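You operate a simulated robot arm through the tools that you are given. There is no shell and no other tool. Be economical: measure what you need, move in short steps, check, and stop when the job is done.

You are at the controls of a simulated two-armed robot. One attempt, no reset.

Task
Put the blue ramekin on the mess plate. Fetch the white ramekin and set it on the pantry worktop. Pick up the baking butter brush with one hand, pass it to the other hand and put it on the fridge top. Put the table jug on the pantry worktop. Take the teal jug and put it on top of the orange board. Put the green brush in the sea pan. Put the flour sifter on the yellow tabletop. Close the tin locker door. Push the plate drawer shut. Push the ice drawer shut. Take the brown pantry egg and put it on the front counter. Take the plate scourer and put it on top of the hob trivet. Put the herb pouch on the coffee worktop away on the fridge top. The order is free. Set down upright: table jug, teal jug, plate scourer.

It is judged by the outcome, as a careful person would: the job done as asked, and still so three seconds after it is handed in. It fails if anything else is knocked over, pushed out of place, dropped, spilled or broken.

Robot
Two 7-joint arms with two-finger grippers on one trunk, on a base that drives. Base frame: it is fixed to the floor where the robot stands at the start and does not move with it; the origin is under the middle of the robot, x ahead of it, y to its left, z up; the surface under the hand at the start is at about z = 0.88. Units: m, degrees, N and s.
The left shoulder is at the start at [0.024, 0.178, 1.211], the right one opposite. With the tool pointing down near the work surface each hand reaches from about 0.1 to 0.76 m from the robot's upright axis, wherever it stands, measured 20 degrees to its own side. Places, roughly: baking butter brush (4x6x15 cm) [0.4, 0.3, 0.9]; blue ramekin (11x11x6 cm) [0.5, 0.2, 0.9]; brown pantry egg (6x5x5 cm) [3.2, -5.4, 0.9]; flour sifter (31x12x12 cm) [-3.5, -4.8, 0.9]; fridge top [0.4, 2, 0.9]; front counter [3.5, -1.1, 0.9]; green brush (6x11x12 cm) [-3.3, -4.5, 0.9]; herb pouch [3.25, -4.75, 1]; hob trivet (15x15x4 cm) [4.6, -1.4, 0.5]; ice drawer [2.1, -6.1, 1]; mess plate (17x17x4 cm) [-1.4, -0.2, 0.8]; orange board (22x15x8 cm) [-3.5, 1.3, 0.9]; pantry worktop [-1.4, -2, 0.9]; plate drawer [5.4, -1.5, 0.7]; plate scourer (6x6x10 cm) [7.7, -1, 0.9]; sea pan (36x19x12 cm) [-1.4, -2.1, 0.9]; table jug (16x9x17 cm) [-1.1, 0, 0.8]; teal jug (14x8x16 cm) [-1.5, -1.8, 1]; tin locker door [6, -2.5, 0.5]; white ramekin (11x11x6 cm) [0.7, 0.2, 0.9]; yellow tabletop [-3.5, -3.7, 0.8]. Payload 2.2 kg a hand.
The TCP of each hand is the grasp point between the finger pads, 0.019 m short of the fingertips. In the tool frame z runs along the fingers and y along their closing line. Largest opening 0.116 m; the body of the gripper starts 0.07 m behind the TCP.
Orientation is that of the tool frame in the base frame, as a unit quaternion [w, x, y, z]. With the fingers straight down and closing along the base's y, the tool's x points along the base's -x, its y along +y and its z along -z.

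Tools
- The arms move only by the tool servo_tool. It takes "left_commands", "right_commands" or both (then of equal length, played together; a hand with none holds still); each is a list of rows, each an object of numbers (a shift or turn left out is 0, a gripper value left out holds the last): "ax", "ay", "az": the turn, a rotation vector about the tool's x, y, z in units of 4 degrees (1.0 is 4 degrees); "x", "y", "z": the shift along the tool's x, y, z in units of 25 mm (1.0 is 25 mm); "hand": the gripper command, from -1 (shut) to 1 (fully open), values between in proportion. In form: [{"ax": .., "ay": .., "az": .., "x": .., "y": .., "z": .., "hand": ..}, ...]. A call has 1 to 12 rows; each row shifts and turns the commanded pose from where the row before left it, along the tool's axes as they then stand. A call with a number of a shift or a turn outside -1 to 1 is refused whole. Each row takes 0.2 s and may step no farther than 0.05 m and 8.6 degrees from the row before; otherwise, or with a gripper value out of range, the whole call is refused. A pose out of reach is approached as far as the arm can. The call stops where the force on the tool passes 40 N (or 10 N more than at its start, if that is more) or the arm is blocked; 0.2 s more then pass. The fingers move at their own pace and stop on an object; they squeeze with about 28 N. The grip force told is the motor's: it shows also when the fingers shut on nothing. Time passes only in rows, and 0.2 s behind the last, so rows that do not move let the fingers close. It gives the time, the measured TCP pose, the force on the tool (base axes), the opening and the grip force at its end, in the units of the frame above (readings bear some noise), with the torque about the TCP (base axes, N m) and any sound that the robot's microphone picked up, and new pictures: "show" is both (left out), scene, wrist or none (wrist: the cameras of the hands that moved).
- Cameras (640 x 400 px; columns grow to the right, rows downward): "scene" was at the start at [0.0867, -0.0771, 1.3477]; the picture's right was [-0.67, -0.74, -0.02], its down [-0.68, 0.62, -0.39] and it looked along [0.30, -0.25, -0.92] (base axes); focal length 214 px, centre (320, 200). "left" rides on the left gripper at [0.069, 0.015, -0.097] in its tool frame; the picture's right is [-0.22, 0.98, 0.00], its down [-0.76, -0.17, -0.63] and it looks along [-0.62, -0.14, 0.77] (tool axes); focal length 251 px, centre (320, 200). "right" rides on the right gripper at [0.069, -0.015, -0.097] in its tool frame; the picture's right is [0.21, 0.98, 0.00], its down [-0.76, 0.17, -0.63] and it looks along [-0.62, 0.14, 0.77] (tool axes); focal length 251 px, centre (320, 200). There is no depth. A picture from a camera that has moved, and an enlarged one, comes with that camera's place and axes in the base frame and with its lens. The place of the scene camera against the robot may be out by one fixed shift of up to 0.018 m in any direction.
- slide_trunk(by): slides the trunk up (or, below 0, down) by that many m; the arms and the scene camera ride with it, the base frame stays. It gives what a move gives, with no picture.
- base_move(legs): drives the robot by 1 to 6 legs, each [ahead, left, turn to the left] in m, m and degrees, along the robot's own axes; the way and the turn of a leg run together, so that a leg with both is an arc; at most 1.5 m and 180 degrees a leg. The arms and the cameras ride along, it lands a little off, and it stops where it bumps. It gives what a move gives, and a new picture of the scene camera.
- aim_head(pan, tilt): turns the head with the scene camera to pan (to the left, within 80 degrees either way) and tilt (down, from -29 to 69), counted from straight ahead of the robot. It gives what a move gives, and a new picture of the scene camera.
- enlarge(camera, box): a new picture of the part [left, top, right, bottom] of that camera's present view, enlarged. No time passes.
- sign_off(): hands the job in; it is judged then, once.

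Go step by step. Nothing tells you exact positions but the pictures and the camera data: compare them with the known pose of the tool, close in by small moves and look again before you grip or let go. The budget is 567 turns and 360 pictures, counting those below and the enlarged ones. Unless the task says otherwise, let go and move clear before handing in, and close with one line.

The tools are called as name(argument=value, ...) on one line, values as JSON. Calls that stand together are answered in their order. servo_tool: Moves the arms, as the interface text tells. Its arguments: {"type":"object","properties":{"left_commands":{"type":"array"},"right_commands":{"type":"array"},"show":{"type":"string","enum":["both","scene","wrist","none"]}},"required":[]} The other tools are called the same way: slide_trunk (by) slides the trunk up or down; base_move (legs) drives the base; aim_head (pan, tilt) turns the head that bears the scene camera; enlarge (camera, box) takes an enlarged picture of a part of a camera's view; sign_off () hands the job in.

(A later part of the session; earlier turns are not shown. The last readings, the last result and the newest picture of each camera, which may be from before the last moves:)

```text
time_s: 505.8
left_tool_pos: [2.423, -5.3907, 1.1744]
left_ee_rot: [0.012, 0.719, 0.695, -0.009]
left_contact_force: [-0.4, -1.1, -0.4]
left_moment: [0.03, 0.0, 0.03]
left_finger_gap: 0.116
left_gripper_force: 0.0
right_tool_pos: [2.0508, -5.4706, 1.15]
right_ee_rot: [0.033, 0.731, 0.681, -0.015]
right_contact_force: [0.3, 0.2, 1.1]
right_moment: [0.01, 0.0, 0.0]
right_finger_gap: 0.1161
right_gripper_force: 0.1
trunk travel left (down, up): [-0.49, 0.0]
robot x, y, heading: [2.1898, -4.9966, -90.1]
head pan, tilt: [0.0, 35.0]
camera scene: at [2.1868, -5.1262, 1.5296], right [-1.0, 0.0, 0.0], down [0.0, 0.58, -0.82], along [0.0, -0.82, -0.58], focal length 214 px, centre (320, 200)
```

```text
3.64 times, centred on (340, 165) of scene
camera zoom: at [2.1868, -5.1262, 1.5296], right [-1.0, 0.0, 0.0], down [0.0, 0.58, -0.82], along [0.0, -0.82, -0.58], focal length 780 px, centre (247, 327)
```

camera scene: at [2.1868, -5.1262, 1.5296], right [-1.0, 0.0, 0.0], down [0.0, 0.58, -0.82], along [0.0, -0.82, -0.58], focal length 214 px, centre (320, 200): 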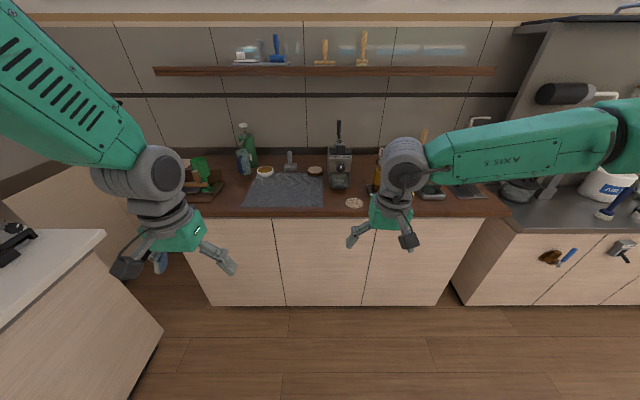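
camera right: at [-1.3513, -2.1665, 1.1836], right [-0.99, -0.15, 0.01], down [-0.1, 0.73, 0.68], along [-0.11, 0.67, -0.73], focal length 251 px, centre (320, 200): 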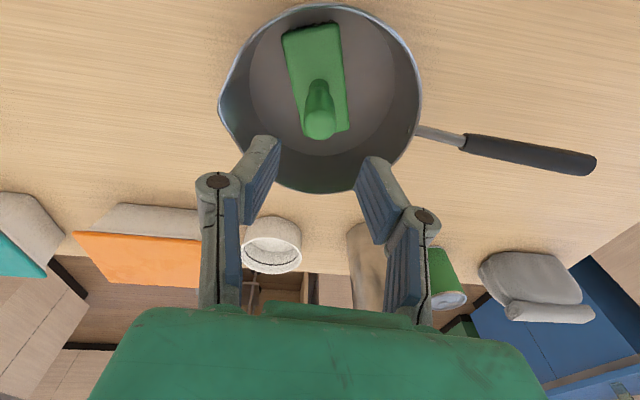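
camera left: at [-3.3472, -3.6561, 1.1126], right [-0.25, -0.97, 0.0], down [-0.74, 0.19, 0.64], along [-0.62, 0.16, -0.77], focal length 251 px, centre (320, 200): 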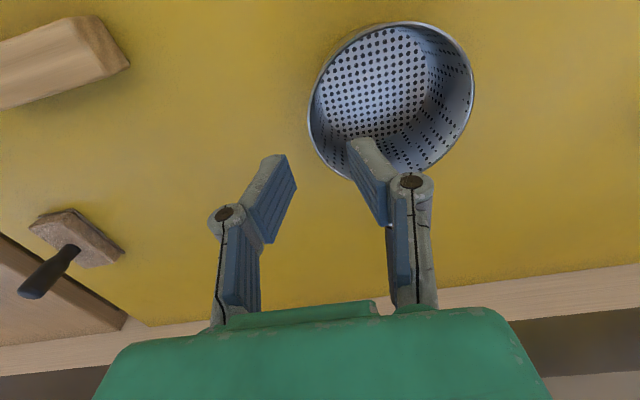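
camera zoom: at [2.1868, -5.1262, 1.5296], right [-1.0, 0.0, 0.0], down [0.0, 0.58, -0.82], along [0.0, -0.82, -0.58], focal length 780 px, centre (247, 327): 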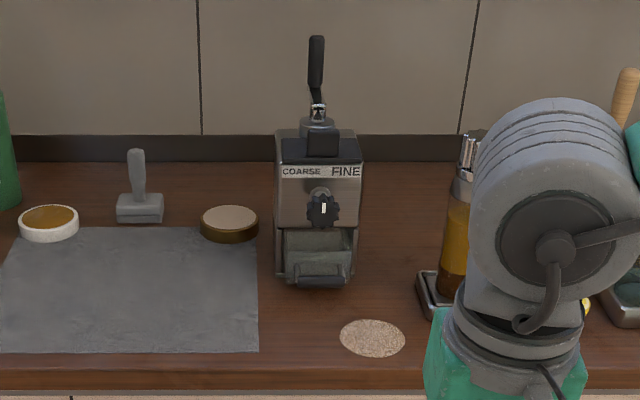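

The ice drawer is the small tray of the ice crusher, protruding about 9 cm toward me at about [2.08, -6.11]. I drive closer and bring the closed right hand in front of it.

base_move(legs=[[0.48, 0, 0]])

servo_tool(right_commands=[{"hand": -1, "y": 0.2}, {"y": 0.2}, {"y": 0.2}, {"y": 0.2}, {"z": 0.5}, {"z": 0.8}, {"z": 0.8}], show="both")

```text
time_s: 508.7
left_tool_pos: [2.4258, -5.8664, 1.1741]
left_ee_rot: [0.012, 0.716, 0.698, -0.01]
left_contact_force: [0.2, 0.2, 0.6]
left_moment: [0.0, 0.03, -0.01]
left_finger_gap: 0.1161
left_gripper_force: 0.0
right_tool_pos: [2.0535, -5.9482, 1.1505]
right_ee_rot: [0.034, 0.729, 0.684, -0.017]
right_contact_force: [0.3, -0.9, 0.3]
right_moment: [0.0, -0.02, 0.03]
right_finger_gap: 0.1159
right_gripper_force: 0.1
trunk travel left (down, up): [-0.49, 0.0]
robot x, y, heading: [2.1866, -5.4776, -90.0]
head pan, tilt: [0.0, 35.0]
camera scene: at [2.1875, -5.6021, 1.5299], right [-1.0, 0.0, 0.0], down [0.0, 0.58, -0.82], along [0.0, -0.82, -0.58], focal length 214 px, centre (320, 200)
```

scene: 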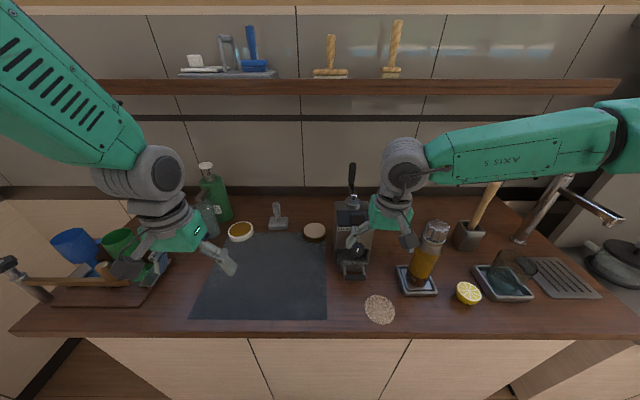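

```text
time_s: 510.3
left_tool_pos: [2.4264, -5.8644, 1.175]
left_ee_rot: [0.012, 0.716, 0.698, -0.01]
left_contact_force: [-0.3, -0.6, 0.4]
left_moment: [-0.02, -0.01, 0.03]
left_finger_gap: 0.116
left_gripper_force: 0.0
right_tool_pos: [2.0756, -5.9526, 1.0992]
right_ee_rot: [0.035, 0.729, 0.683, -0.017]
right_contact_force: [0.0, -0.3, 0.6]
right_moment: [0.01, 0.0, 0.0]
right_finger_gap: 0.0001
right_gripper_force: 27.8
trunk travel left (down, up): [-0.49, 0.0]
robot x, y, heading: [2.1879, -5.4776, -89.7]
head pan, tilt: [0.0, 35.0]
camera scene: at [2.1882, -5.6043, 1.5296], right [-1.0, 0.0, 0.0], down [0.0, 0.58, -0.82], along [0.0, -0.82, -0.58], focal length 214 px, centre (320, 200)
camera right: at [2.0623, -5.8755, 1.192], right [0.99, 0.15, 0.01], down [0.1, -0.72, 0.69], along [0.11, -0.68, -0.72], focal length 251 px, centre (320, 200)
```

scene: 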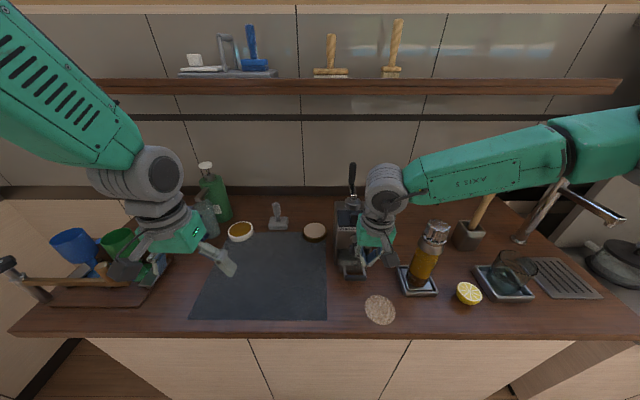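
right: 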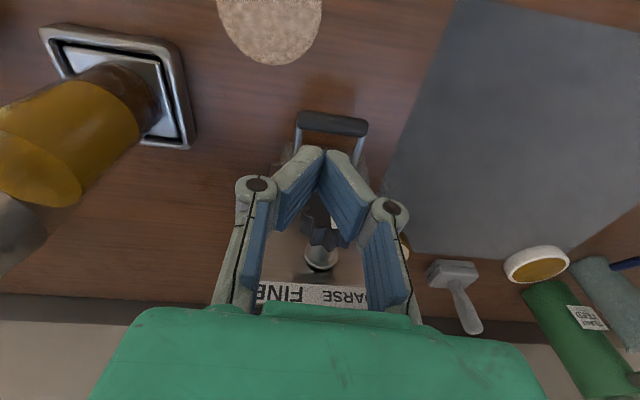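

I see the tray's handle at about [2.10, -6.01]. I lean the hand back 10°, align and lower in front of the handle.

servo_tool(right_commands=[{"ay": -0.9, "y": 0.3}, {"ay": -0.9, "y": 0.3}, {"ay": -0.7, "y": 0.3, "x": 0.4}, {"z": 0.8, "x": 0.2}, {"z": 0.8, "x": 0.2}, {"z": 0.8, "x": 0.2}, {"z": 0.8, "x": 0.2}, {"z": 0.8, "x": 0.2}, {"z": 0.6, "x": 0.2}], show="wrist")

```text
time_s: 512.3
left_tool_pos: [2.4266, -5.8642, 1.1745]
left_ee_rot: [0.012, 0.717, 0.697, -0.012]
left_contact_force: [0.2, -0.4, -0.6]
left_moment: [-0.01, 0.01, 0.03]
left_finger_gap: 0.1158
left_gripper_force: 0.1
right_tool_pos: [2.1021, -5.9437, 0.9802]
right_ee_rot: [0.092, 0.726, 0.677, -0.081]
right_contact_force: [-0.1, 0.3, 0.3]
right_moment: [0.04, 0.0, 0.01]
right_finger_gap: 0.0
right_gripper_force: 28.2
trunk travel left (down, up): [-0.49, 0.0]
robot x, y, heading: [2.1866, -5.4745, -90.0]
head pan, tilt: [0.0, 35.0]
camera right: at [2.0912, -5.8526, 1.0565], right [0.99, 0.15, -0.03], down [0.11, -0.59, 0.8], along [0.1, -0.8, -0.6], focal length 251 px, centre (320, 200)
```

right: 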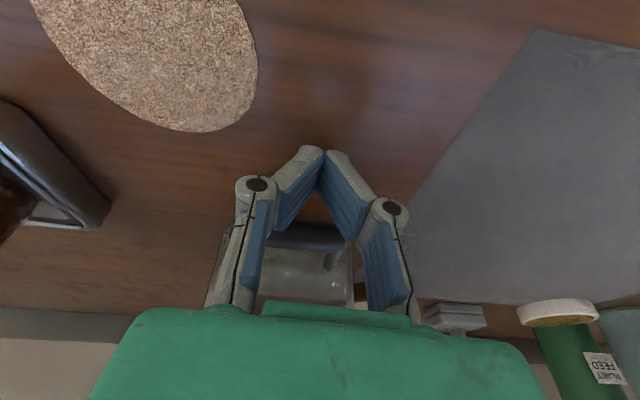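

servo_tool(right_commands=[{"z": 0.6, "x": 0.2}, {"z": 0.6, "x": 0.15}, {"z": 0.6, "x": 0.15}, {"z": 0.5, "x": 0.13}], show="both")

```text
time_s: 512.7
left_tool_pos: [2.4267, -5.8592, 1.1762]
left_ee_rot: [0.014, 0.716, 0.698, -0.012]
left_contact_force: [0.1, 0.1, 0.7]
left_moment: [-0.04, 0.02, 0.01]
left_finger_gap: 0.1158
left_gripper_force: 0.0
right_tool_pos: [2.1033, -5.94, 0.9708]
right_ee_rot: [0.095, 0.724, 0.678, -0.083]
right_contact_force: [-0.4, 0.8, -0.2]
right_moment: [-0.03, 0.01, -0.01]
right_finger_gap: 0.0
right_gripper_force: 28.2
trunk travel left (down, up): [-0.49, 0.0]
robot x, y, heading: [2.1879, -5.4776, -89.9]
head pan, tilt: [0.0, 35.0]
stopped in row 2 (right hand): the force on the tool passed its limit at 55 N (the readings are from after the stop); the commanded pose is now the measured one
camera scene: at [2.1879, -5.601, 1.5299], right [-1.0, 0.0, 0.0], down [0.0, 0.57, -0.82], along [0.0, -0.82, -0.57], focal length 214 px, centre (320, 200)
camera right: at [2.0912, -5.8479, 1.0475], right [0.99, 0.15, -0.03], down [0.11, -0.58, 0.81], along [0.1, -0.8, -0.59], focal length 251 px, centre (320, 200)
```

scene: 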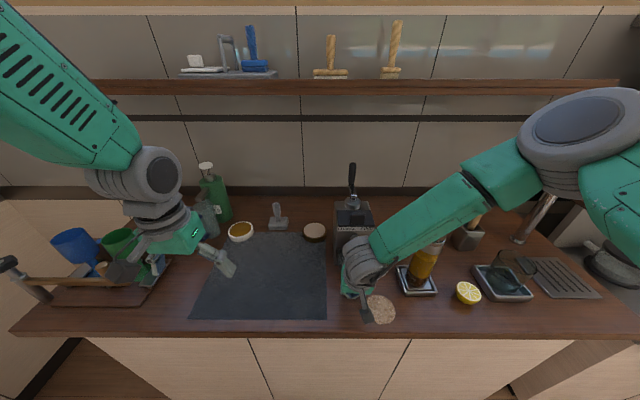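
right: 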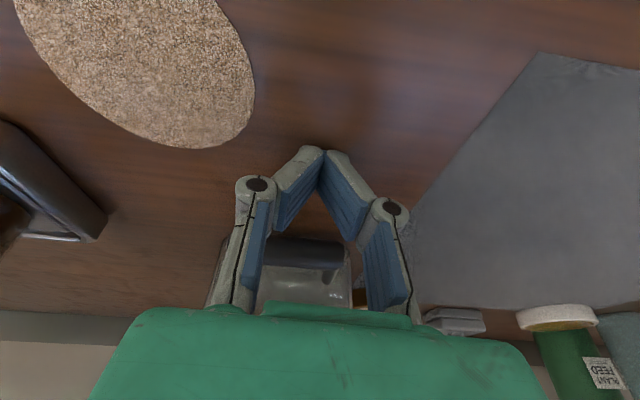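

The worktop here is higher (z ≈ 0.95), so the handle is at about z 0.99, y -5.97. I rise 1.5 cm and push the tray gently toward the machine.

servo_tool(right_commands=[{"z": -0.58, "x": -0.15}, {"x": -0.5, "z": 0.12, "y": 0.03}, {"x": -0.5, "z": 0.12, "y": 0.03}, {"x": -0.5, "z": 0.12, "y": 0.03}, {"x": -0.5, "z": 0.12, "y": 0.03}], show="both")

```text
time_s: 513.7
left_tool_pos: [2.4253, -5.8571, 1.1772]
left_ee_rot: [0.015, 0.716, 0.698, -0.012]
left_contact_force: [-0.7, -1.0, -0.2]
left_moment: [0.08, 0.03, 0.0]
left_finger_gap: 0.1161
left_gripper_force: 0.1
right_tool_pos: [2.105, -5.964, 0.9831]
right_ee_rot: [0.089, 0.721, 0.682, -0.077]
right_contact_force: [-7.8, 39.7, 21.0]
right_moment: [-4.14, -0.73, -0.01]
right_finger_gap: 0.0001
right_gripper_force: 28.8
trunk travel left (down, up): [-0.49, 0.0]
robot x, y, heading: [2.1908, -5.4727, -89.8]
head pan, tilt: [0.0, 35.0]
stopped in row 5 (right hand): the force on the tool passed its limit at 47 N (the readings are from after the stop); the commanded pose is now the measured one
camera scene: at [2.1873, -5.598, 1.5304], right [-1.0, 0.0, 0.0], down [0.0, 0.57, -0.82], along [0.0, -0.82, -0.57], focal length 214 px, centre (320, 200)
camera right: at [2.0925, -5.8745, 1.0614], right [0.99, 0.16, -0.03], down [0.12, -0.6, 0.79], along [0.11, -0.79, -0.61], focal length 251 px, centre (320, 200)
```

scene: 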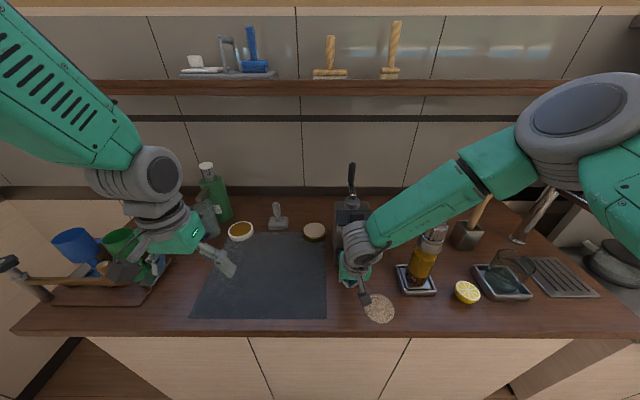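
right: 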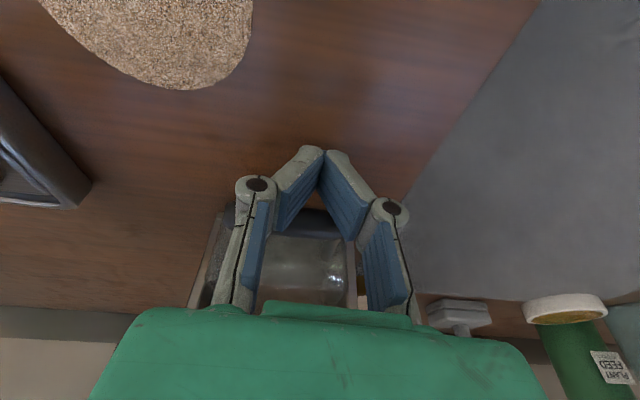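

The hand's upper body met the crusher's knob, so I back off and pitch the hand much more forward so that the fingertips lead.

servo_tool(right_commands=[{"x": 0.6, "z": -0.14}, {"x": 0.8, "z": -0.3}, {"x": 0.8, "z": -0.4}, {"ay": -1}, {"ay": -1}, {"ay": -1}, {"ay": -1}, {"ay": -1}, {"ay": -1}, {"ay": -1}, {"ay": -1}], show="both")

```text
time_s: 516.1
left_tool_pos: [2.4272, -5.8598, 1.1765]
left_ee_rot: [0.014, 0.716, 0.698, -0.012]
left_contact_force: [0.0, -0.6, 0.2]
left_moment: [0.02, -0.01, 0.03]
left_finger_gap: 0.1159
left_gripper_force: 0.0
right_tool_pos: [2.1078, -5.9118, 0.9912]
right_ee_rot: [0.275, 0.672, 0.63, -0.275]
right_contact_force: [0.3, 0.8, -0.4]
right_moment: [-0.03, -0.02, 0.0]
right_finger_gap: 0.0001
right_gripper_force: 28.0
trunk travel left (down, up): [-0.49, 0.0]
robot x, y, heading: [2.1845, -5.4768, -90.0]
head pan, tilt: [0.0, 35.0]
camera scene: at [2.1897, -5.6034, 1.5297], right [-1.0, 0.0, 0.0], down [0.0, 0.58, -0.82], along [0.0, -0.82, -0.58], focal length 214 px, centre (320, 200)
camera right: at [2.0993, -5.7939, 1.0086], right [0.99, 0.1, -0.13], down [0.14, -0.08, 0.99], along [0.08, -0.99, -0.09], focal length 251 px, centre (320, 200)
```

scene: 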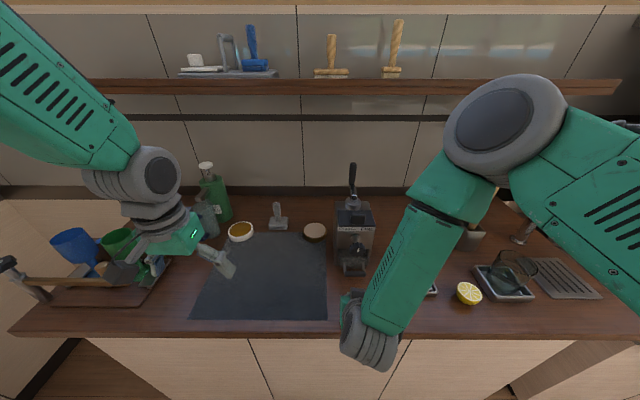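
right: 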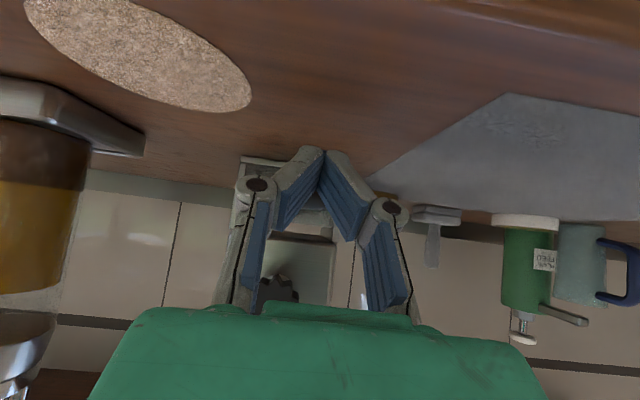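

enlarge(camera="scene", box=[310, 180, 410, 300])

```text
3.33 times, centred on (360, 240) of scene
camera zoom: at [2.1897, -5.6034, 1.5297], right [-1.0, 0.0, 0.0], down [0.0, 0.58, -0.82], along [0.0, -0.82, -0.58], focal length 715 px, centre (187, 67)
```

zoom: 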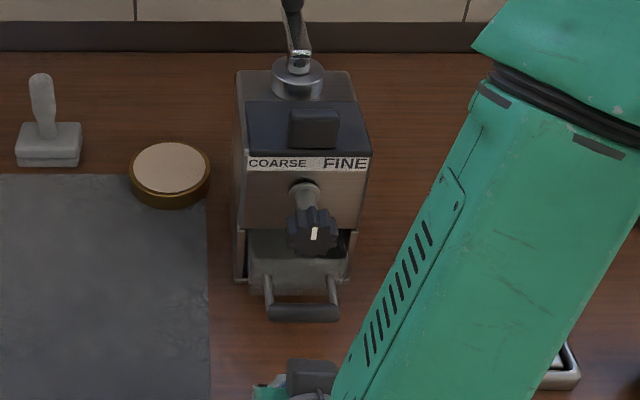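

The C-handle of the tray is visible just ahead. I push slowly forward with the fingertips.

servo_tool(right_commands=[{"x": 0.2, "z": 0.2}, {"x": -0.42, "z": 0.43, "y": 0.03}, {"x": -0.42, "z": 0.43, "y": 0.03}, {"x": -0.42, "z": 0.43, "y": 0.03}, {"x": -0.42, "z": 0.43, "y": 0.03}, {"x": -0.28, "z": 0.29, "y": 0.02}, {"x": -0.28, "z": 0.29, "y": 0.02}], show="wrist")

```text
time_s: 517.7
left_tool_pos: [2.4263, -5.8591, 1.1766]
left_ee_rot: [0.014, 0.716, 0.698, -0.013]
left_contact_force: [-0.4, 0.0, -0.4]
left_moment: [-0.01, 0.0, -0.04]
left_finger_gap: 0.116
left_gripper_force: 0.1
right_tool_pos: [2.1076, -5.9894, 0.9824]
right_ee_rot: [0.274, 0.672, 0.631, -0.273]
right_contact_force: [0.0, 7.3, -6.3]
right_moment: [0.08, 0.07, 0.1]
right_finger_gap: 0.0001
right_gripper_force: 28.5
trunk travel left (down, up): [-0.49, 0.0]
robot x, y, heading: [2.1891, -5.4759, -89.7]
head pan, tilt: [0.0, 35.0]
camera right: at [2.0987, -5.8728, 1.0014], right [0.99, 0.1, -0.13], down [0.14, -0.09, 0.99], along [0.08, -0.99, -0.1], focal length 251 px, centre (320, 200)
```

right: 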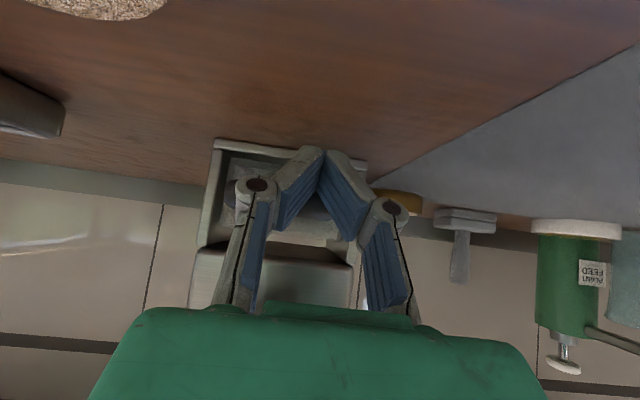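

servo_tool(right_commands=[{"x": -0.28, "z": 0.29, "y": 0.02}, {"x": -0.28, "z": 0.29, "y": 0.02}, {"x": -0.28, "z": 0.29, "y": 0.02}, {"x": -0.28, "z": 0.29, "y": 0.02}], show="wrist")

```text
time_s: 518.2
left_tool_pos: [2.4266, -5.8571, 1.1773]
left_ee_rot: [0.014, 0.717, 0.697, -0.013]
left_contact_force: [-0.5, 0.2, -0.1]
left_moment: [-0.01, 0.0, -0.01]
left_finger_gap: 0.1159
left_gripper_force: 0.1
right_tool_pos: [2.1099, -5.9949, 0.9771]
right_ee_rot: [0.268, 0.673, 0.636, -0.267]
right_contact_force: [0.6, 2.2, -1.9]
right_moment: [-0.22, 0.05, -0.02]
right_finger_gap: 0.0
right_gripper_force: 28.0
trunk travel left (down, up): [-0.49, 0.0]
robot x, y, heading: [2.1881, -5.4754, -89.9]
head pan, tilt: [0.0, 35.0]
stopped in row 2 (right hand): the force on the tool passed its limit at 44 N (the readings are from after the stop); the commanded pose is now the measured one
camera right: at [2.0996, -5.8782, 0.9986], right [0.99, 0.1, -0.13], down [0.14, -0.11, 0.98], along [0.09, -0.99, -0.12], focal length 251 px, centre (320, 200)
```

right: 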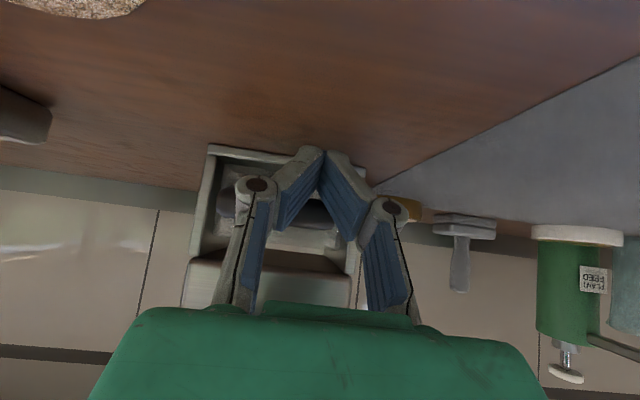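

It stopped hard (44 N), likely fully shut. I back the hand away and check.

servo_tool(right_commands=[{"x": 0.4, "z": -0.4}, {"x": 0.6, "z": -0.6}, {"x": 0.7, "z": -0.7}, {"x": 0.7, "z": -0.7}, {"x": 0.3, "z": -0.9}, {"z": -0.9}, {"z": -0.9}], show="none")

enlarge(camera="scene", box=[310, 180, 410, 300])

enlarge(camera="right", box=[120, 60, 520, 310])

```text
time_s: 519.8
left_tool_pos: [2.4267, -5.8559, 1.177]
left_ee_rot: [0.014, 0.717, 0.697, -0.014]
left_contact_force: [0.8, 0.9, 0.1]
left_moment: [-0.02, 0.01, 0.0]
left_finger_gap: 0.1161
left_gripper_force: 0.1
right_tool_pos: [2.1161, -5.8568, 1.0239]
right_ee_rot: [0.268, 0.673, 0.635, -0.268]
right_contact_force: [-0.6, 0.1, -0.6]
right_moment: [0.01, -0.03, -0.02]
right_finger_gap: 0.0
right_gripper_force: 28.5
trunk travel left (down, up): [-0.49, 0.0]
robot x, y, heading: [2.1879, -5.4753, -89.8]
head pan, tilt: [0.0, 35.0]
```

```text
3.33 times, centred on (360, 240) of scene
camera zoom: at [2.19, -5.6016, 1.5299], right [-1.0, 0.0, 0.0], down [0.0, 0.58, -0.82], along [0.0, -0.82, -0.58], focal length 715 px, centre (187, 67)
```

zoom: 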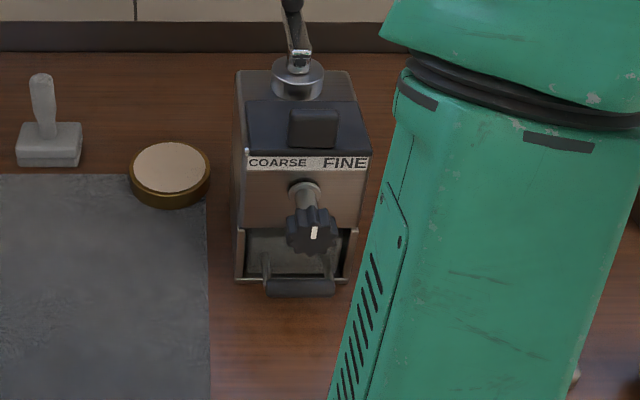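

```text
1.60 times, centred on (320, 185) of right
camera zoom: at [2.1071, -5.7393, 1.0434], right [0.99, 0.1, -0.13], down [0.14, -0.1, 0.98], along [0.09, -0.99, -0.11], focal length 402 px, centre (320, 224)
```

zoom: 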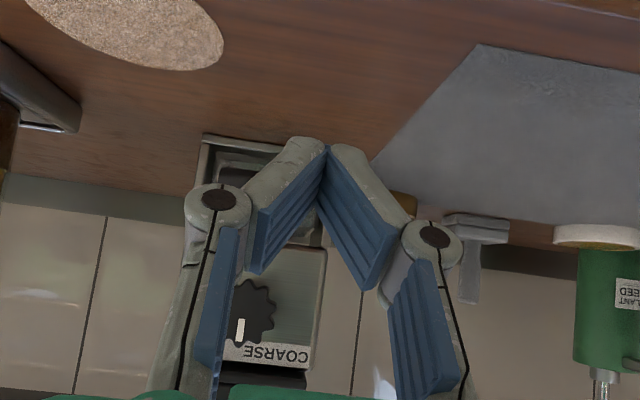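

The tray is now flush in the machine; the crusher did not move. Next the pouch and egg: back up, turn east, approach the coffee worktop (its top is likely also at z ≈ 0.95).

servo_tool(right_commands=[{"z": -0.8}, {"z": -0.8}, {"ay": 1}, {"ay": 1}, {"ay": 1}, {"ay": 1}, {"ay": 1}, {"ay": 1}, {"ay": 1, "hand": 1}], show="none")

base_move(legs=[[-0.46, 0, 0], [0, 0, 90], [0.46, 0, 0]])

aim_head(pan=0, tilt=45)

```text
time_s: 521.8
left_tool_pos: [2.4261, -5.8577, 1.1767]
left_ee_rot: [0.015, 0.716, 0.698, -0.014]
left_contact_force: [-0.3, -0.9, -1.1]
left_moment: [0.01, -0.02, -0.01]
left_finger_gap: 0.1162
left_gripper_force: 0.0
right_tool_pos: [2.1168, -5.8296, 1.0509]
right_ee_rot: [0.107, 0.717, 0.682, -0.097]
right_contact_force: [-0.5, -0.1, 0.5]
right_moment: [-0.01, -0.01, 0.0]
right_finger_gap: 0.1161
right_gripper_force: 0.0
trunk travel left (down, up): [-0.49, 0.0]
robot x, y, heading: [2.189, -5.4767, -89.6]
head pan, tilt: [0.0, 35.0]
```

```text
time_s: 530.9
left_tool_pos: [3.0098, -4.7309, 1.1786]
left_ee_rot: [0.02, -0.008, 1.0, 0.001]
left_contact_force: [0.4, -0.2, 0.1]
left_moment: [0.01, 0.01, -0.02]
left_finger_gap: 0.1158
left_gripper_force: 0.1
right_tool_pos: [2.9958, -5.0411, 1.0513]
right_ee_rot: [0.144, 0.005, 0.989, 0.009]
right_contact_force: [0.6, 0.1, 1.2]
right_moment: [0.0, 0.02, 0.02]
right_finger_gap: 0.1158
right_gripper_force: 0.0
trunk travel left (down, up): [-0.49, 0.0]
robot x, y, heading: [2.6418, -4.9837, 2.6]
head pan, tilt: [0.0, 35.0]
camera scene: at [2.7685, -4.9739, 1.53], right [0.05, -1.0, 0.0], down [-0.57, -0.03, -0.82], along [0.82, 0.04, -0.57], focal length 214 px, centre (320, 200)
```

scene: 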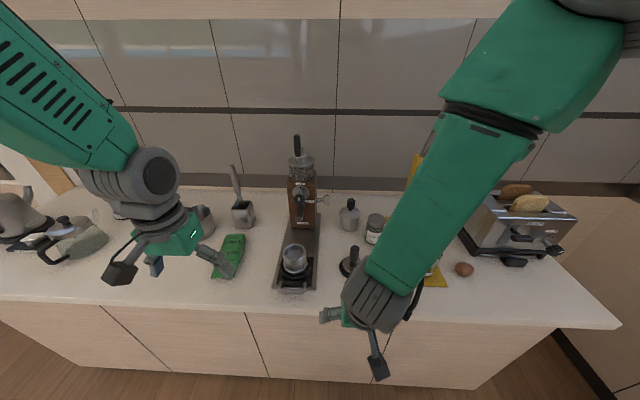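

```text
time_s: 531.6
left_tool_pos: [3.0079, -4.7305, 1.178]
left_ee_rot: [0.019, -0.009, 1.0, 0.001]
left_contact_force: [0.2, -0.4, 0.4]
left_moment: [0.0, -0.02, 0.02]
left_finger_gap: 0.116
left_gripper_force: 0.1
right_tool_pos: [2.9949, -5.0423, 1.0508]
right_ee_rot: [0.145, 0.004, 0.989, 0.011]
right_contact_force: [0.1, 0.0, -1.0]
right_moment: [-0.01, -0.04, 0.03]
right_finger_gap: 0.1163
right_gripper_force: 0.1
trunk travel left (down, up): [-0.49, 0.0]
robot x, y, heading: [2.6359, -4.9837, 2.6]
head pan, tilt: [0.0, 45.0]
camera scene: at [2.7641, -4.975, 1.515], right [0.05, -1.0, 0.0], down [-0.71, -0.03, -0.7], along [0.7, 0.03, -0.71], focal length 214 px, centre (320, 200)
```

scene: 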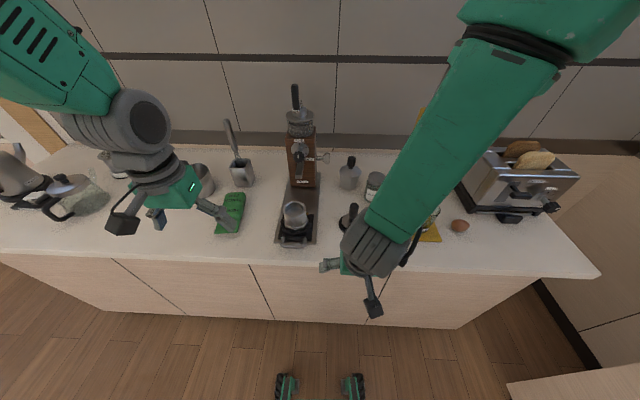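

Pouch at about [3.224, -4.651], egg at about [3.203, -5.399]. I move the left hand above the pouch.

servo_tool(left_commands=[{"x": -0.7, "y": 0.3}, {"x": -0.9, "y": 0.35}, {"x": -0.9, "y": 0.35}, {"x": -0.9, "y": 0.35}, {"x": -0.9, "y": 0.35}, {"x": -0.9, "y": 0.35}, {"x": -0.9, "y": 0.35}, {"x": -0.9, "y": 0.35, "z": 0.4}, {"x": -0.9, "y": 0.3, "z": 0.6}, {"z": 0.6}], show="wrist")

```text
time_s: 533.8
left_tool_pos: [3.2034, -4.652, 1.1464]
left_ee_rot: [0.021, -0.009, 1.0, 0.001]
left_contact_force: [0.4, -0.5, 0.0]
left_moment: [-0.01, -0.03, 0.02]
left_finger_gap: 0.1158
left_gripper_force: 0.0
right_tool_pos: [2.9951, -5.0431, 1.0524]
right_ee_rot: [0.147, 0.004, 0.989, 0.011]
right_contact_force: [0.3, -0.1, -0.9]
right_moment: [-0.03, 0.01, 0.0]
right_finger_gap: 0.1157
right_gripper_force: 0.0
trunk travel left (down, up): [-0.49, 0.0]
robot x, y, heading: [2.6403, -4.9872, 2.6]
head pan, tilt: [0.0, 45.0]
camera left: at [3.1305, -4.6379, 1.2403], right [0.2, 0.98, 0.01], down [0.73, -0.15, 0.66], along [0.65, -0.12, -0.75], focal length 251 px, centre (320, 200)
```

left: 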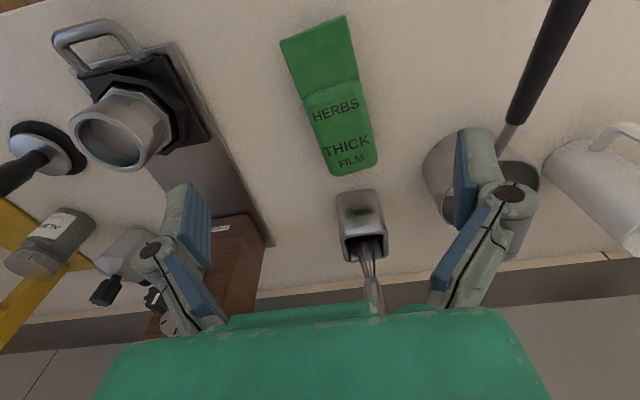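

Pouch centre about [3.235, -4.640], 6.6 cm wide. Align and descend over it.

servo_tool(left_commands=[{"x": -0.5, "y": 0.24, "az": 0.5}, {"x": -0.5, "y": 0.24, "az": 0.5}, {"z": 0.8}, {"z": 0.8}, {"z": 0.8}, {"z": 0.8}, {"z": 0.8}, {"z": 0.8}, {"z": 0.5}], show="wrist")

```text
time_s: 535.8
left_tool_pos: [3.2372, -4.6396, 1.0138]
left_ee_rot: [0.021, 0.026, 0.999, 0.001]
left_contact_force: [-0.7, -0.6, -0.4]
left_moment: [-0.02, 0.01, -0.01]
left_finger_gap: 0.116
left_gripper_force: 0.1
right_tool_pos: [2.9964, -5.0424, 1.0523]
right_ee_rot: [0.145, 0.005, 0.989, 0.01]
right_contact_force: [0.8, 0.3, 0.1]
right_moment: [0.04, -0.02, 0.02]
right_finger_gap: 0.1159
right_gripper_force: 0.0
trunk travel left (down, up): [-0.49, 0.0]
robot x, y, heading: [2.6393, -4.9869, 2.9]
head pan, tilt: [0.0, 45.0]
camera left: at [3.1642, -4.6211, 1.1089], right [0.27, 0.96, 0.01], down [0.72, -0.21, 0.66], along [0.64, -0.17, -0.75], focal length 251 px, centre (320, 200)
```

left: 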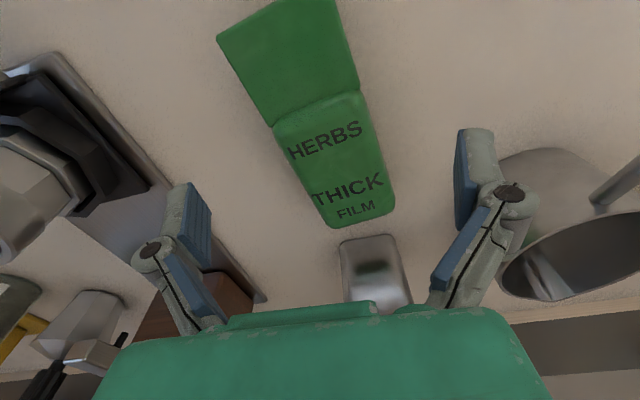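

servo_tool(left_commands=[{"az": -0.8, "y": 0.1}, {"az": -0.8, "y": 0.1}, {"az": -0.7}, {"z": 0.5}, {"z": 0.5}, {"z": 0.4}, {"z": 0.2}], show="wrist")

```text
time_s: 537.4
left_tool_pos: [3.2377, -4.6343, 0.9744]
left_ee_rot: [0.02, -0.054, 0.998, 0.001]
left_contact_force: [-0.7, -0.3, 1.2]
left_moment: [0.0, 0.01, -0.02]
left_finger_gap: 0.1159
left_gripper_force: 0.1
right_tool_pos: [2.9944, -5.0418, 1.0518]
right_ee_rot: [0.146, 0.004, 0.989, 0.011]
right_contact_force: [-0.1, 0.3, -0.8]
right_moment: [-0.01, 0.0, -0.02]
right_finger_gap: 0.1163
right_gripper_force: 0.1
trunk travel left (down, up): [-0.49, 0.0]
robot x, y, heading: [2.6392, -4.9865, 2.5]
head pan, tilt: [0.0, 45.0]
camera left: at [3.1637, -4.6275, 1.0694], right [0.11, 0.99, 0.01], down [0.74, -0.09, 0.66], along [0.66, -0.07, -0.75], focal length 251 px, centre (320, 200)
```

left: 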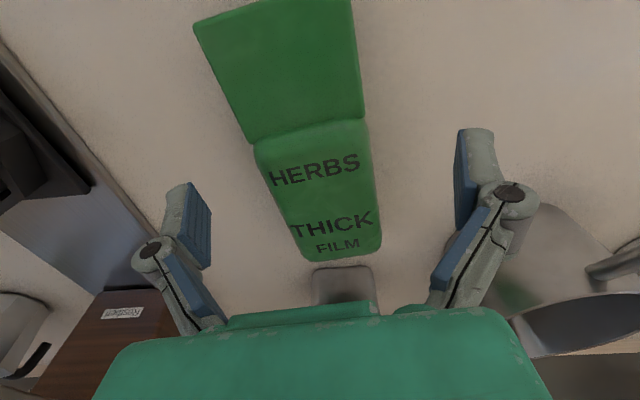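

Close on the pouch.

servo_tool(left_commands=[{"hand": 0.4}, {"hand": 0}, {"hand": -0.5}, {"hand": -1}, {"hand": -1}], show="wrist")

```text
time_s: 538.6
left_tool_pos: [3.2385, -4.6353, 0.9756]
left_ee_rot: [0.021, -0.053, 0.998, 0.0]
left_contact_force: [0.4, 0.4, 0.1]
left_moment: [-0.02, 0.0, -0.01]
left_finger_gap: 0.0002
left_gripper_force: 28.2
right_tool_pos: [2.9961, -5.0416, 1.0516]
right_ee_rot: [0.145, 0.004, 0.989, 0.011]
right_contact_force: [0.3, -0.2, -0.7]
right_moment: [-0.01, 0.04, -0.01]
right_finger_gap: 0.1159
right_gripper_force: 0.1
trunk travel left (down, up): [-0.49, 0.0]
robot x, y, heading: [2.6376, -4.9817, 2.7]
head pan, tilt: [0.0, 45.0]
camera left: at [3.1636, -4.6274, 1.0697], right [0.11, 0.99, 0.01], down [0.74, -0.09, 0.66], along [0.66, -0.07, -0.75], focal length 251 px, centre (320, 200)
```

left: 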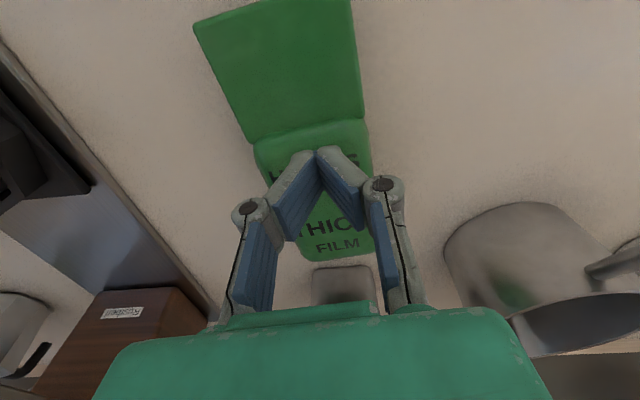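

The fingers closed above the pouch — its top is at only z ≈ 0.925, so this worktop is at about 0.89. Open, shift 2 cm ahead, and go lower.

servo_tool(left_commands=[{"hand": 1}, {"hand": 1, "x": -0.4}, {"x": -0.4}, {"z": 0.5}, {"z": 0.5}, {"z": 0.5}, {"z": 0.4}, {"z": 0.3}], show="wrist")

```text
time_s: 540.4
left_tool_pos: [3.26, -4.6321, 0.921]
left_ee_rot: [0.021, -0.054, 0.998, 0.0]
left_contact_force: [-0.3, 0.8, -0.6]
left_moment: [0.02, -0.02, -0.02]
left_finger_gap: 0.1162
left_gripper_force: 0.1
right_tool_pos: [2.9953, -5.042, 1.0516]
right_ee_rot: [0.146, 0.004, 0.989, 0.011]
right_contact_force: [0.6, 0.4, 0.8]
right_moment: [-0.01, 0.0, 0.01]
right_finger_gap: 0.1158
right_gripper_force: 0.0
trunk travel left (down, up): [-0.49, 0.0]
robot x, y, heading: [2.6353, -4.9863, 2.6]
head pan, tilt: [0.0, 45.0]
camera left: at [3.1852, -4.6242, 1.0141], right [0.11, 0.99, 0.01], down [0.74, -0.09, 0.66], along [0.66, -0.07, -0.75], focal length 251 px, centre (320, 200)
```

left: 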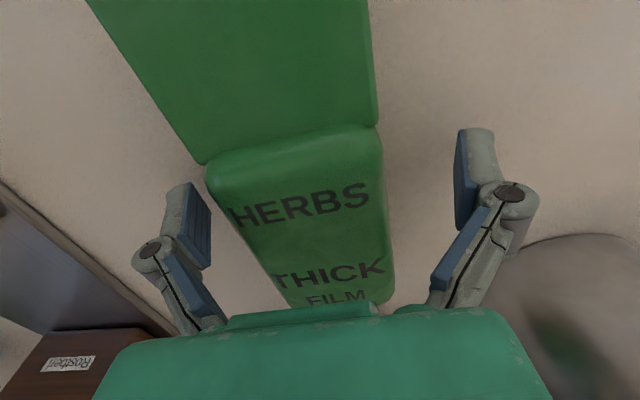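

servo_tool(left_commands=[{"z": 0.25}, {"hand": 0.4}, {"hand": 0}, {"hand": -0.5}, {"hand": -1}, {"hand": -1}], show="wrist")

```text
time_s: 541.8
left_tool_pos: [3.2609, -4.6299, 0.9171]
left_ee_rot: [0.024, -0.054, 0.998, 0.0]
left_contact_force: [1.7, 9.3, 25.2]
left_moment: [0.79, -0.03, -0.18]
left_finger_gap: 0.079
left_gripper_force: 27.9
right_tool_pos: [2.9923, -5.0417, 1.0529]
right_ee_rot: [0.147, 0.004, 0.989, 0.01]
right_contact_force: [-0.1, -0.1, -0.3]
right_moment: [0.0, 0.0, 0.0]
right_finger_gap: 0.1161
right_gripper_force: 0.0
trunk travel left (down, up): [-0.49, 0.0]
robot x, y, heading: [2.638, -4.9839, 2.5]
head pan, tilt: [0.0, 45.0]
camera left: at [3.185, -4.6231, 1.011], right [0.11, 0.99, 0.01], down [0.74, -0.09, 0.67], along [0.66, -0.07, -0.74], focal length 251 px, centre (320, 200)
```

left: 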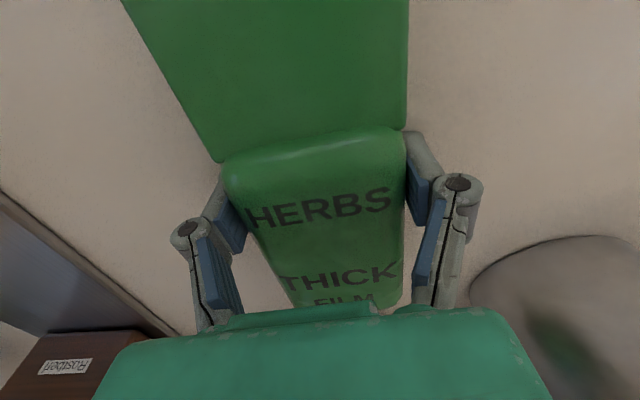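

Pouch gripped (79 mm, 28 N). Lift it.

servo_tool(left_commands=[{"z": -0.3}, {"z": -0.5}, {"z": -0.8}, {"z": -0.8}, {"z": -0.8}, {"z": -0.8}, {"z": -0.8}, {"z": -0.8}, {"z": -0.8}, {"z": -0.8}], show="both")

```text
time_s: 544.0
left_tool_pos: [3.2528, -4.6317, 1.0954]
left_ee_rot: [0.02, -0.054, 0.998, 0.001]
left_contact_force: [0.2, -0.3, -3.3]
left_moment: [0.0, 0.05, 0.01]
left_finger_gap: 0.0786
left_gripper_force: 28.3
right_tool_pos: [2.9947, -5.042, 1.0517]
right_ee_rot: [0.145, 0.004, 0.989, 0.01]
right_contact_force: [-0.7, 0.2, -0.7]
right_moment: [-0.01, -0.04, 0.0]
right_finger_gap: 0.116
right_gripper_force: 0.0
trunk travel left (down, up): [-0.49, 0.0]
robot x, y, heading: [2.6378, -4.9833, 2.7]
head pan, tilt: [0.0, 45.0]
camera scene: at [2.7651, -4.974, 1.5148], right [0.05, -1.0, 0.0], down [-0.71, -0.03, -0.7], along [0.7, 0.03, -0.71], focal length 214 px, centre (320, 200)
camera left: at [3.1778, -4.6253, 1.1901], right [0.11, 0.99, 0.01], down [0.74, -0.09, 0.66], along [0.66, -0.07, -0.75], focal length 251 px, centre (320, 200)
```

scene: 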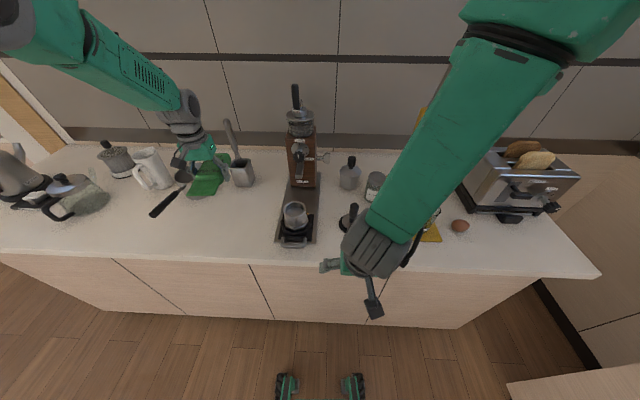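
left: 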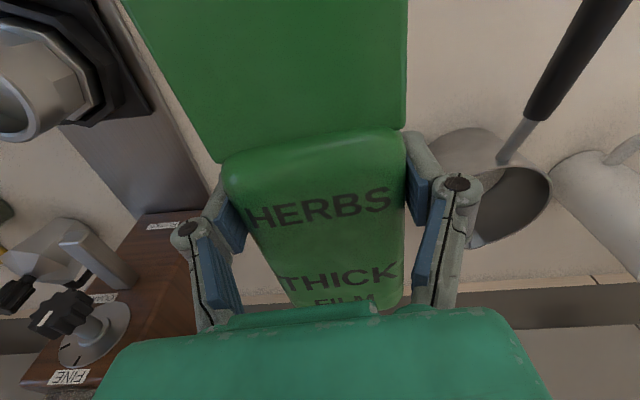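

Pouch held. I retract the left hand, shift the base slightly toward the egg (at about [3.262, -5.449]).

servo_tool(left_commands=[{"z": -0.6}, {"z": -0.6, "x": 0.4}, {"x": 0.8}, {"x": 0.8}, {"x": 0.8}, {"x": 0.8}, {"x": 0.8}, {"x": 0.8}, {"x": 0.6}], show="none")

base_move(legs=[[0.0, -0.15, -2.5], [0.05, 0, 0]])

servo_tool(right_commands=[{"y": -0.6}, {"y": -0.8}, {"y": -0.8}, {"y": -0.8}, {"y": -0.8}, {"y": -0.8}, {"y": -0.8}, {"y": -0.6}, {"y": -0.4}], show="both")

```text
time_s: 546.0
left_tool_pos: [3.1078, -4.6474, 1.1182]
left_ee_rot: [0.021, -0.055, 0.998, 0.001]
left_contact_force: [-0.5, -0.3, -2.8]
left_moment: [-0.03, 0.08, 0.04]
left_finger_gap: 0.0786
left_gripper_force: 28.3
right_tool_pos: [2.9952, -5.0419, 1.0522]
right_ee_rot: [0.146, 0.005, 0.989, 0.011]
right_contact_force: [-0.9, 0.4, 0.2]
right_moment: [-0.02, 0.05, 0.02]
right_finger_gap: 0.1161
right_gripper_force: 0.0
trunk travel left (down, up): [-0.49, 0.0]
robot x, y, heading: [2.642, -4.9861, 2.6]
head pan, tilt: [0.0, 45.0]
```

```text
time_s: 548.2
left_tool_pos: [3.1682, -4.7818, 1.109]
left_ee_rot: [0.023, -0.033, 0.999, -0.015]
left_contact_force: [0.6, 2.7, -3.1]
left_moment: [-0.22, 0.08, 0.03]
left_finger_gap: 0.0785
left_gripper_force: 28.3
right_tool_pos: [3.0399, -5.1709, 1.0545]
right_ee_rot: [0.149, 0.026, 0.989, -0.001]
right_contact_force: [1.2, 1.2, 0.6]
right_moment: [-0.18, 0.02, -0.07]
right_finger_gap: 0.1156
right_gripper_force: 0.0
trunk travel left (down, up): [-0.49, 0.0]
robot x, y, heading: [2.6963, -5.1359, 0.0]
head pan, tilt: [0.0, 45.0]
stopped in leg 2: the robot was blocked; the commanded pose is now the measured one
camera scene: at [2.8295, -5.0922, 1.5133], right [0.0, -1.0, 0.02], down [-0.72, -0.02, -0.7], along [0.7, -0.02, -0.72], focal length 214 px, centre (320, 200)
```

scene: 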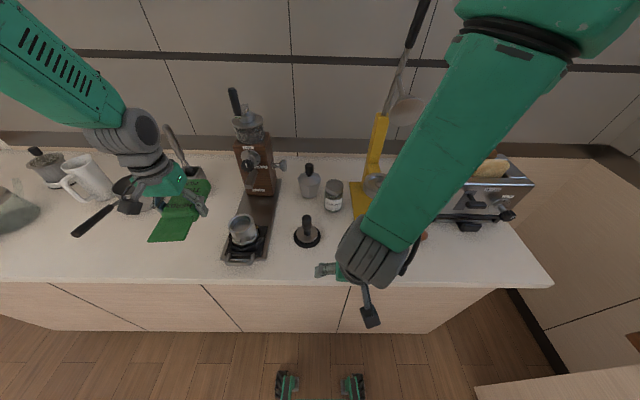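

```text
time_s: 550.4
left_tool_pos: [3.1605, -4.8136, 1.1229]
left_ee_rot: [0.025, -0.03, 0.999, 0.005]
left_contact_force: [-0.6, -0.1, -3.4]
left_moment: [0.01, 0.05, -0.04]
left_finger_gap: 0.0784
left_gripper_force: 28.1
right_tool_pos: [3.0266, -5.3574, 1.0492]
right_ee_rot: [0.151, 0.03, 0.988, 0.016]
right_contact_force: [-0.2, -0.3, -0.7]
right_moment: [0.01, -0.01, 0.02]
right_finger_gap: 0.1158
right_gripper_force: 0.1
right hand out of reach, approached as far as the arm can: row 9
trunk travel left (down, up): [-0.49, 0.0]
robot x, y, heading: [2.6929, -5.1223, -0.7]
head pan, tilt: [0.0, 45.0]
stopped in row 9 (right hand): the arm was blocked; the commanded pose is now the measured one
camera scene: at [2.8217, -5.0876, 1.5131], right [0.0, -1.0, 0.02], down [-0.71, -0.01, -0.7], along [0.7, -0.02, -0.71], focal length 214 px, centre (320, 200)
camera right: at [2.9309, -5.3705, 1.121], right [-0.15, 0.99, -0.03], down [0.54, 0.1, 0.83], along [0.83, 0.11, -0.55], focal length 251 px, centre (320, 200)
```

scene: 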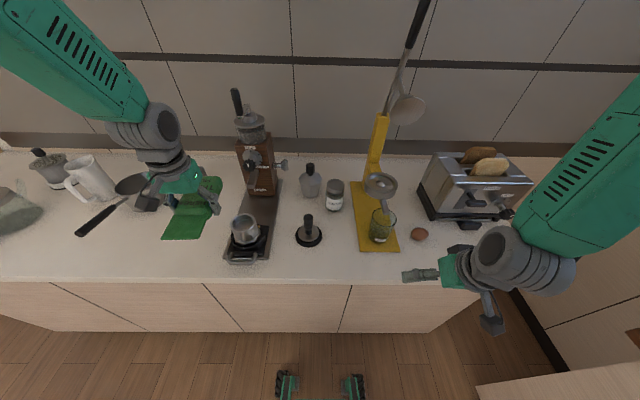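
right: 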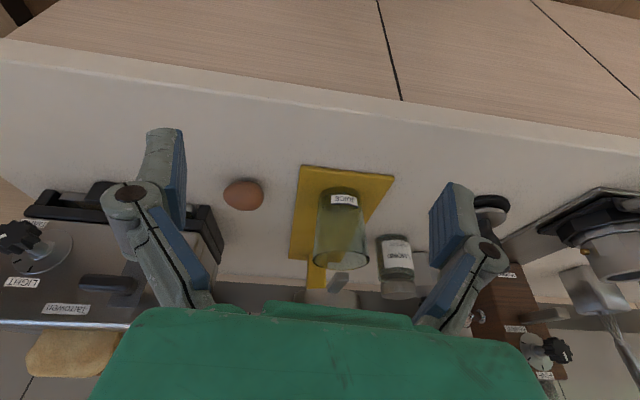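

slide_trunk(by=0)

slide_trunk(by=0)

slide_trunk(by=0)

```text
time_s: 550.9
left_tool_pos: [3.1625, -4.8085, 1.123]
left_ee_rot: [0.025, -0.031, 0.999, 0.003]
left_contact_force: [0.3, -0.8, -2.2]
left_moment: [0.04, 0.05, 0.03]
left_finger_gap: 0.0781
left_gripper_force: 28.1
right_tool_pos: [3.0311, -5.3538, 1.0504]
right_ee_rot: [0.152, 0.029, 0.988, 0.014]
right_contact_force: [-0.1, -0.1, 0.0]
right_moment: [0.03, -0.04, 0.04]
right_finger_gap: 0.1159
right_gripper_force: 0.1
trunk travel left (down, up): [-0.49, 0.0]
robot x, y, heading: [2.6945, -5.1252, -0.3]
head pan, tilt: [0.0, 45.0]
```

```text
time_s: 551.4
left_tool_pos: [3.1597, -4.8332, 1.1299]
left_ee_rot: [0.026, -0.031, 0.999, 0.011]
left_contact_force: [-0.8, -1.1, -2.1]
left_moment: [0.05, 0.09, -0.01]
left_finger_gap: 0.0784
left_gripper_force: 28.0
right_tool_pos: [3.0271, -5.377, 1.0479]
right_ee_rot: [0.151, 0.031, 0.988, 0.021]
right_contact_force: [0.8, 0.0, -0.4]
right_moment: [0.04, -0.06, -0.01]
right_finger_gap: 0.1158
right_gripper_force: 0.0
trunk travel left (down, up): [-0.49, 0.0]
robot x, y, heading: [2.6936, -5.1343, -0.2]
head pan, tilt: [0.0, 45.0]
```

```text
time_s: 551.9
left_tool_pos: [3.1589, -4.7903, 1.1214]
left_ee_rot: [0.026, -0.032, 0.999, -0.004]
left_contact_force: [-0.1, 0.5, -1.8]
left_moment: [-0.07, 0.05, 0.01]
left_finger_gap: 0.0783
left_gripper_force: 28.4
right_tool_pos: [3.0272, -5.3377, 1.0551]
right_ee_rot: [0.154, 0.026, 0.988, 0.008]
right_contact_force: [-0.6, 0.6, 0.4]
right_moment: [-0.05, 0.03, 0.0]
right_finger_gap: 0.1161
right_gripper_force: 0.0
trunk travel left (down, up): [-0.49, 0.0]
robot x, y, heading: [2.6988, -5.1172, -0.4]
head pan, tilt: [0.0, 45.0]
```

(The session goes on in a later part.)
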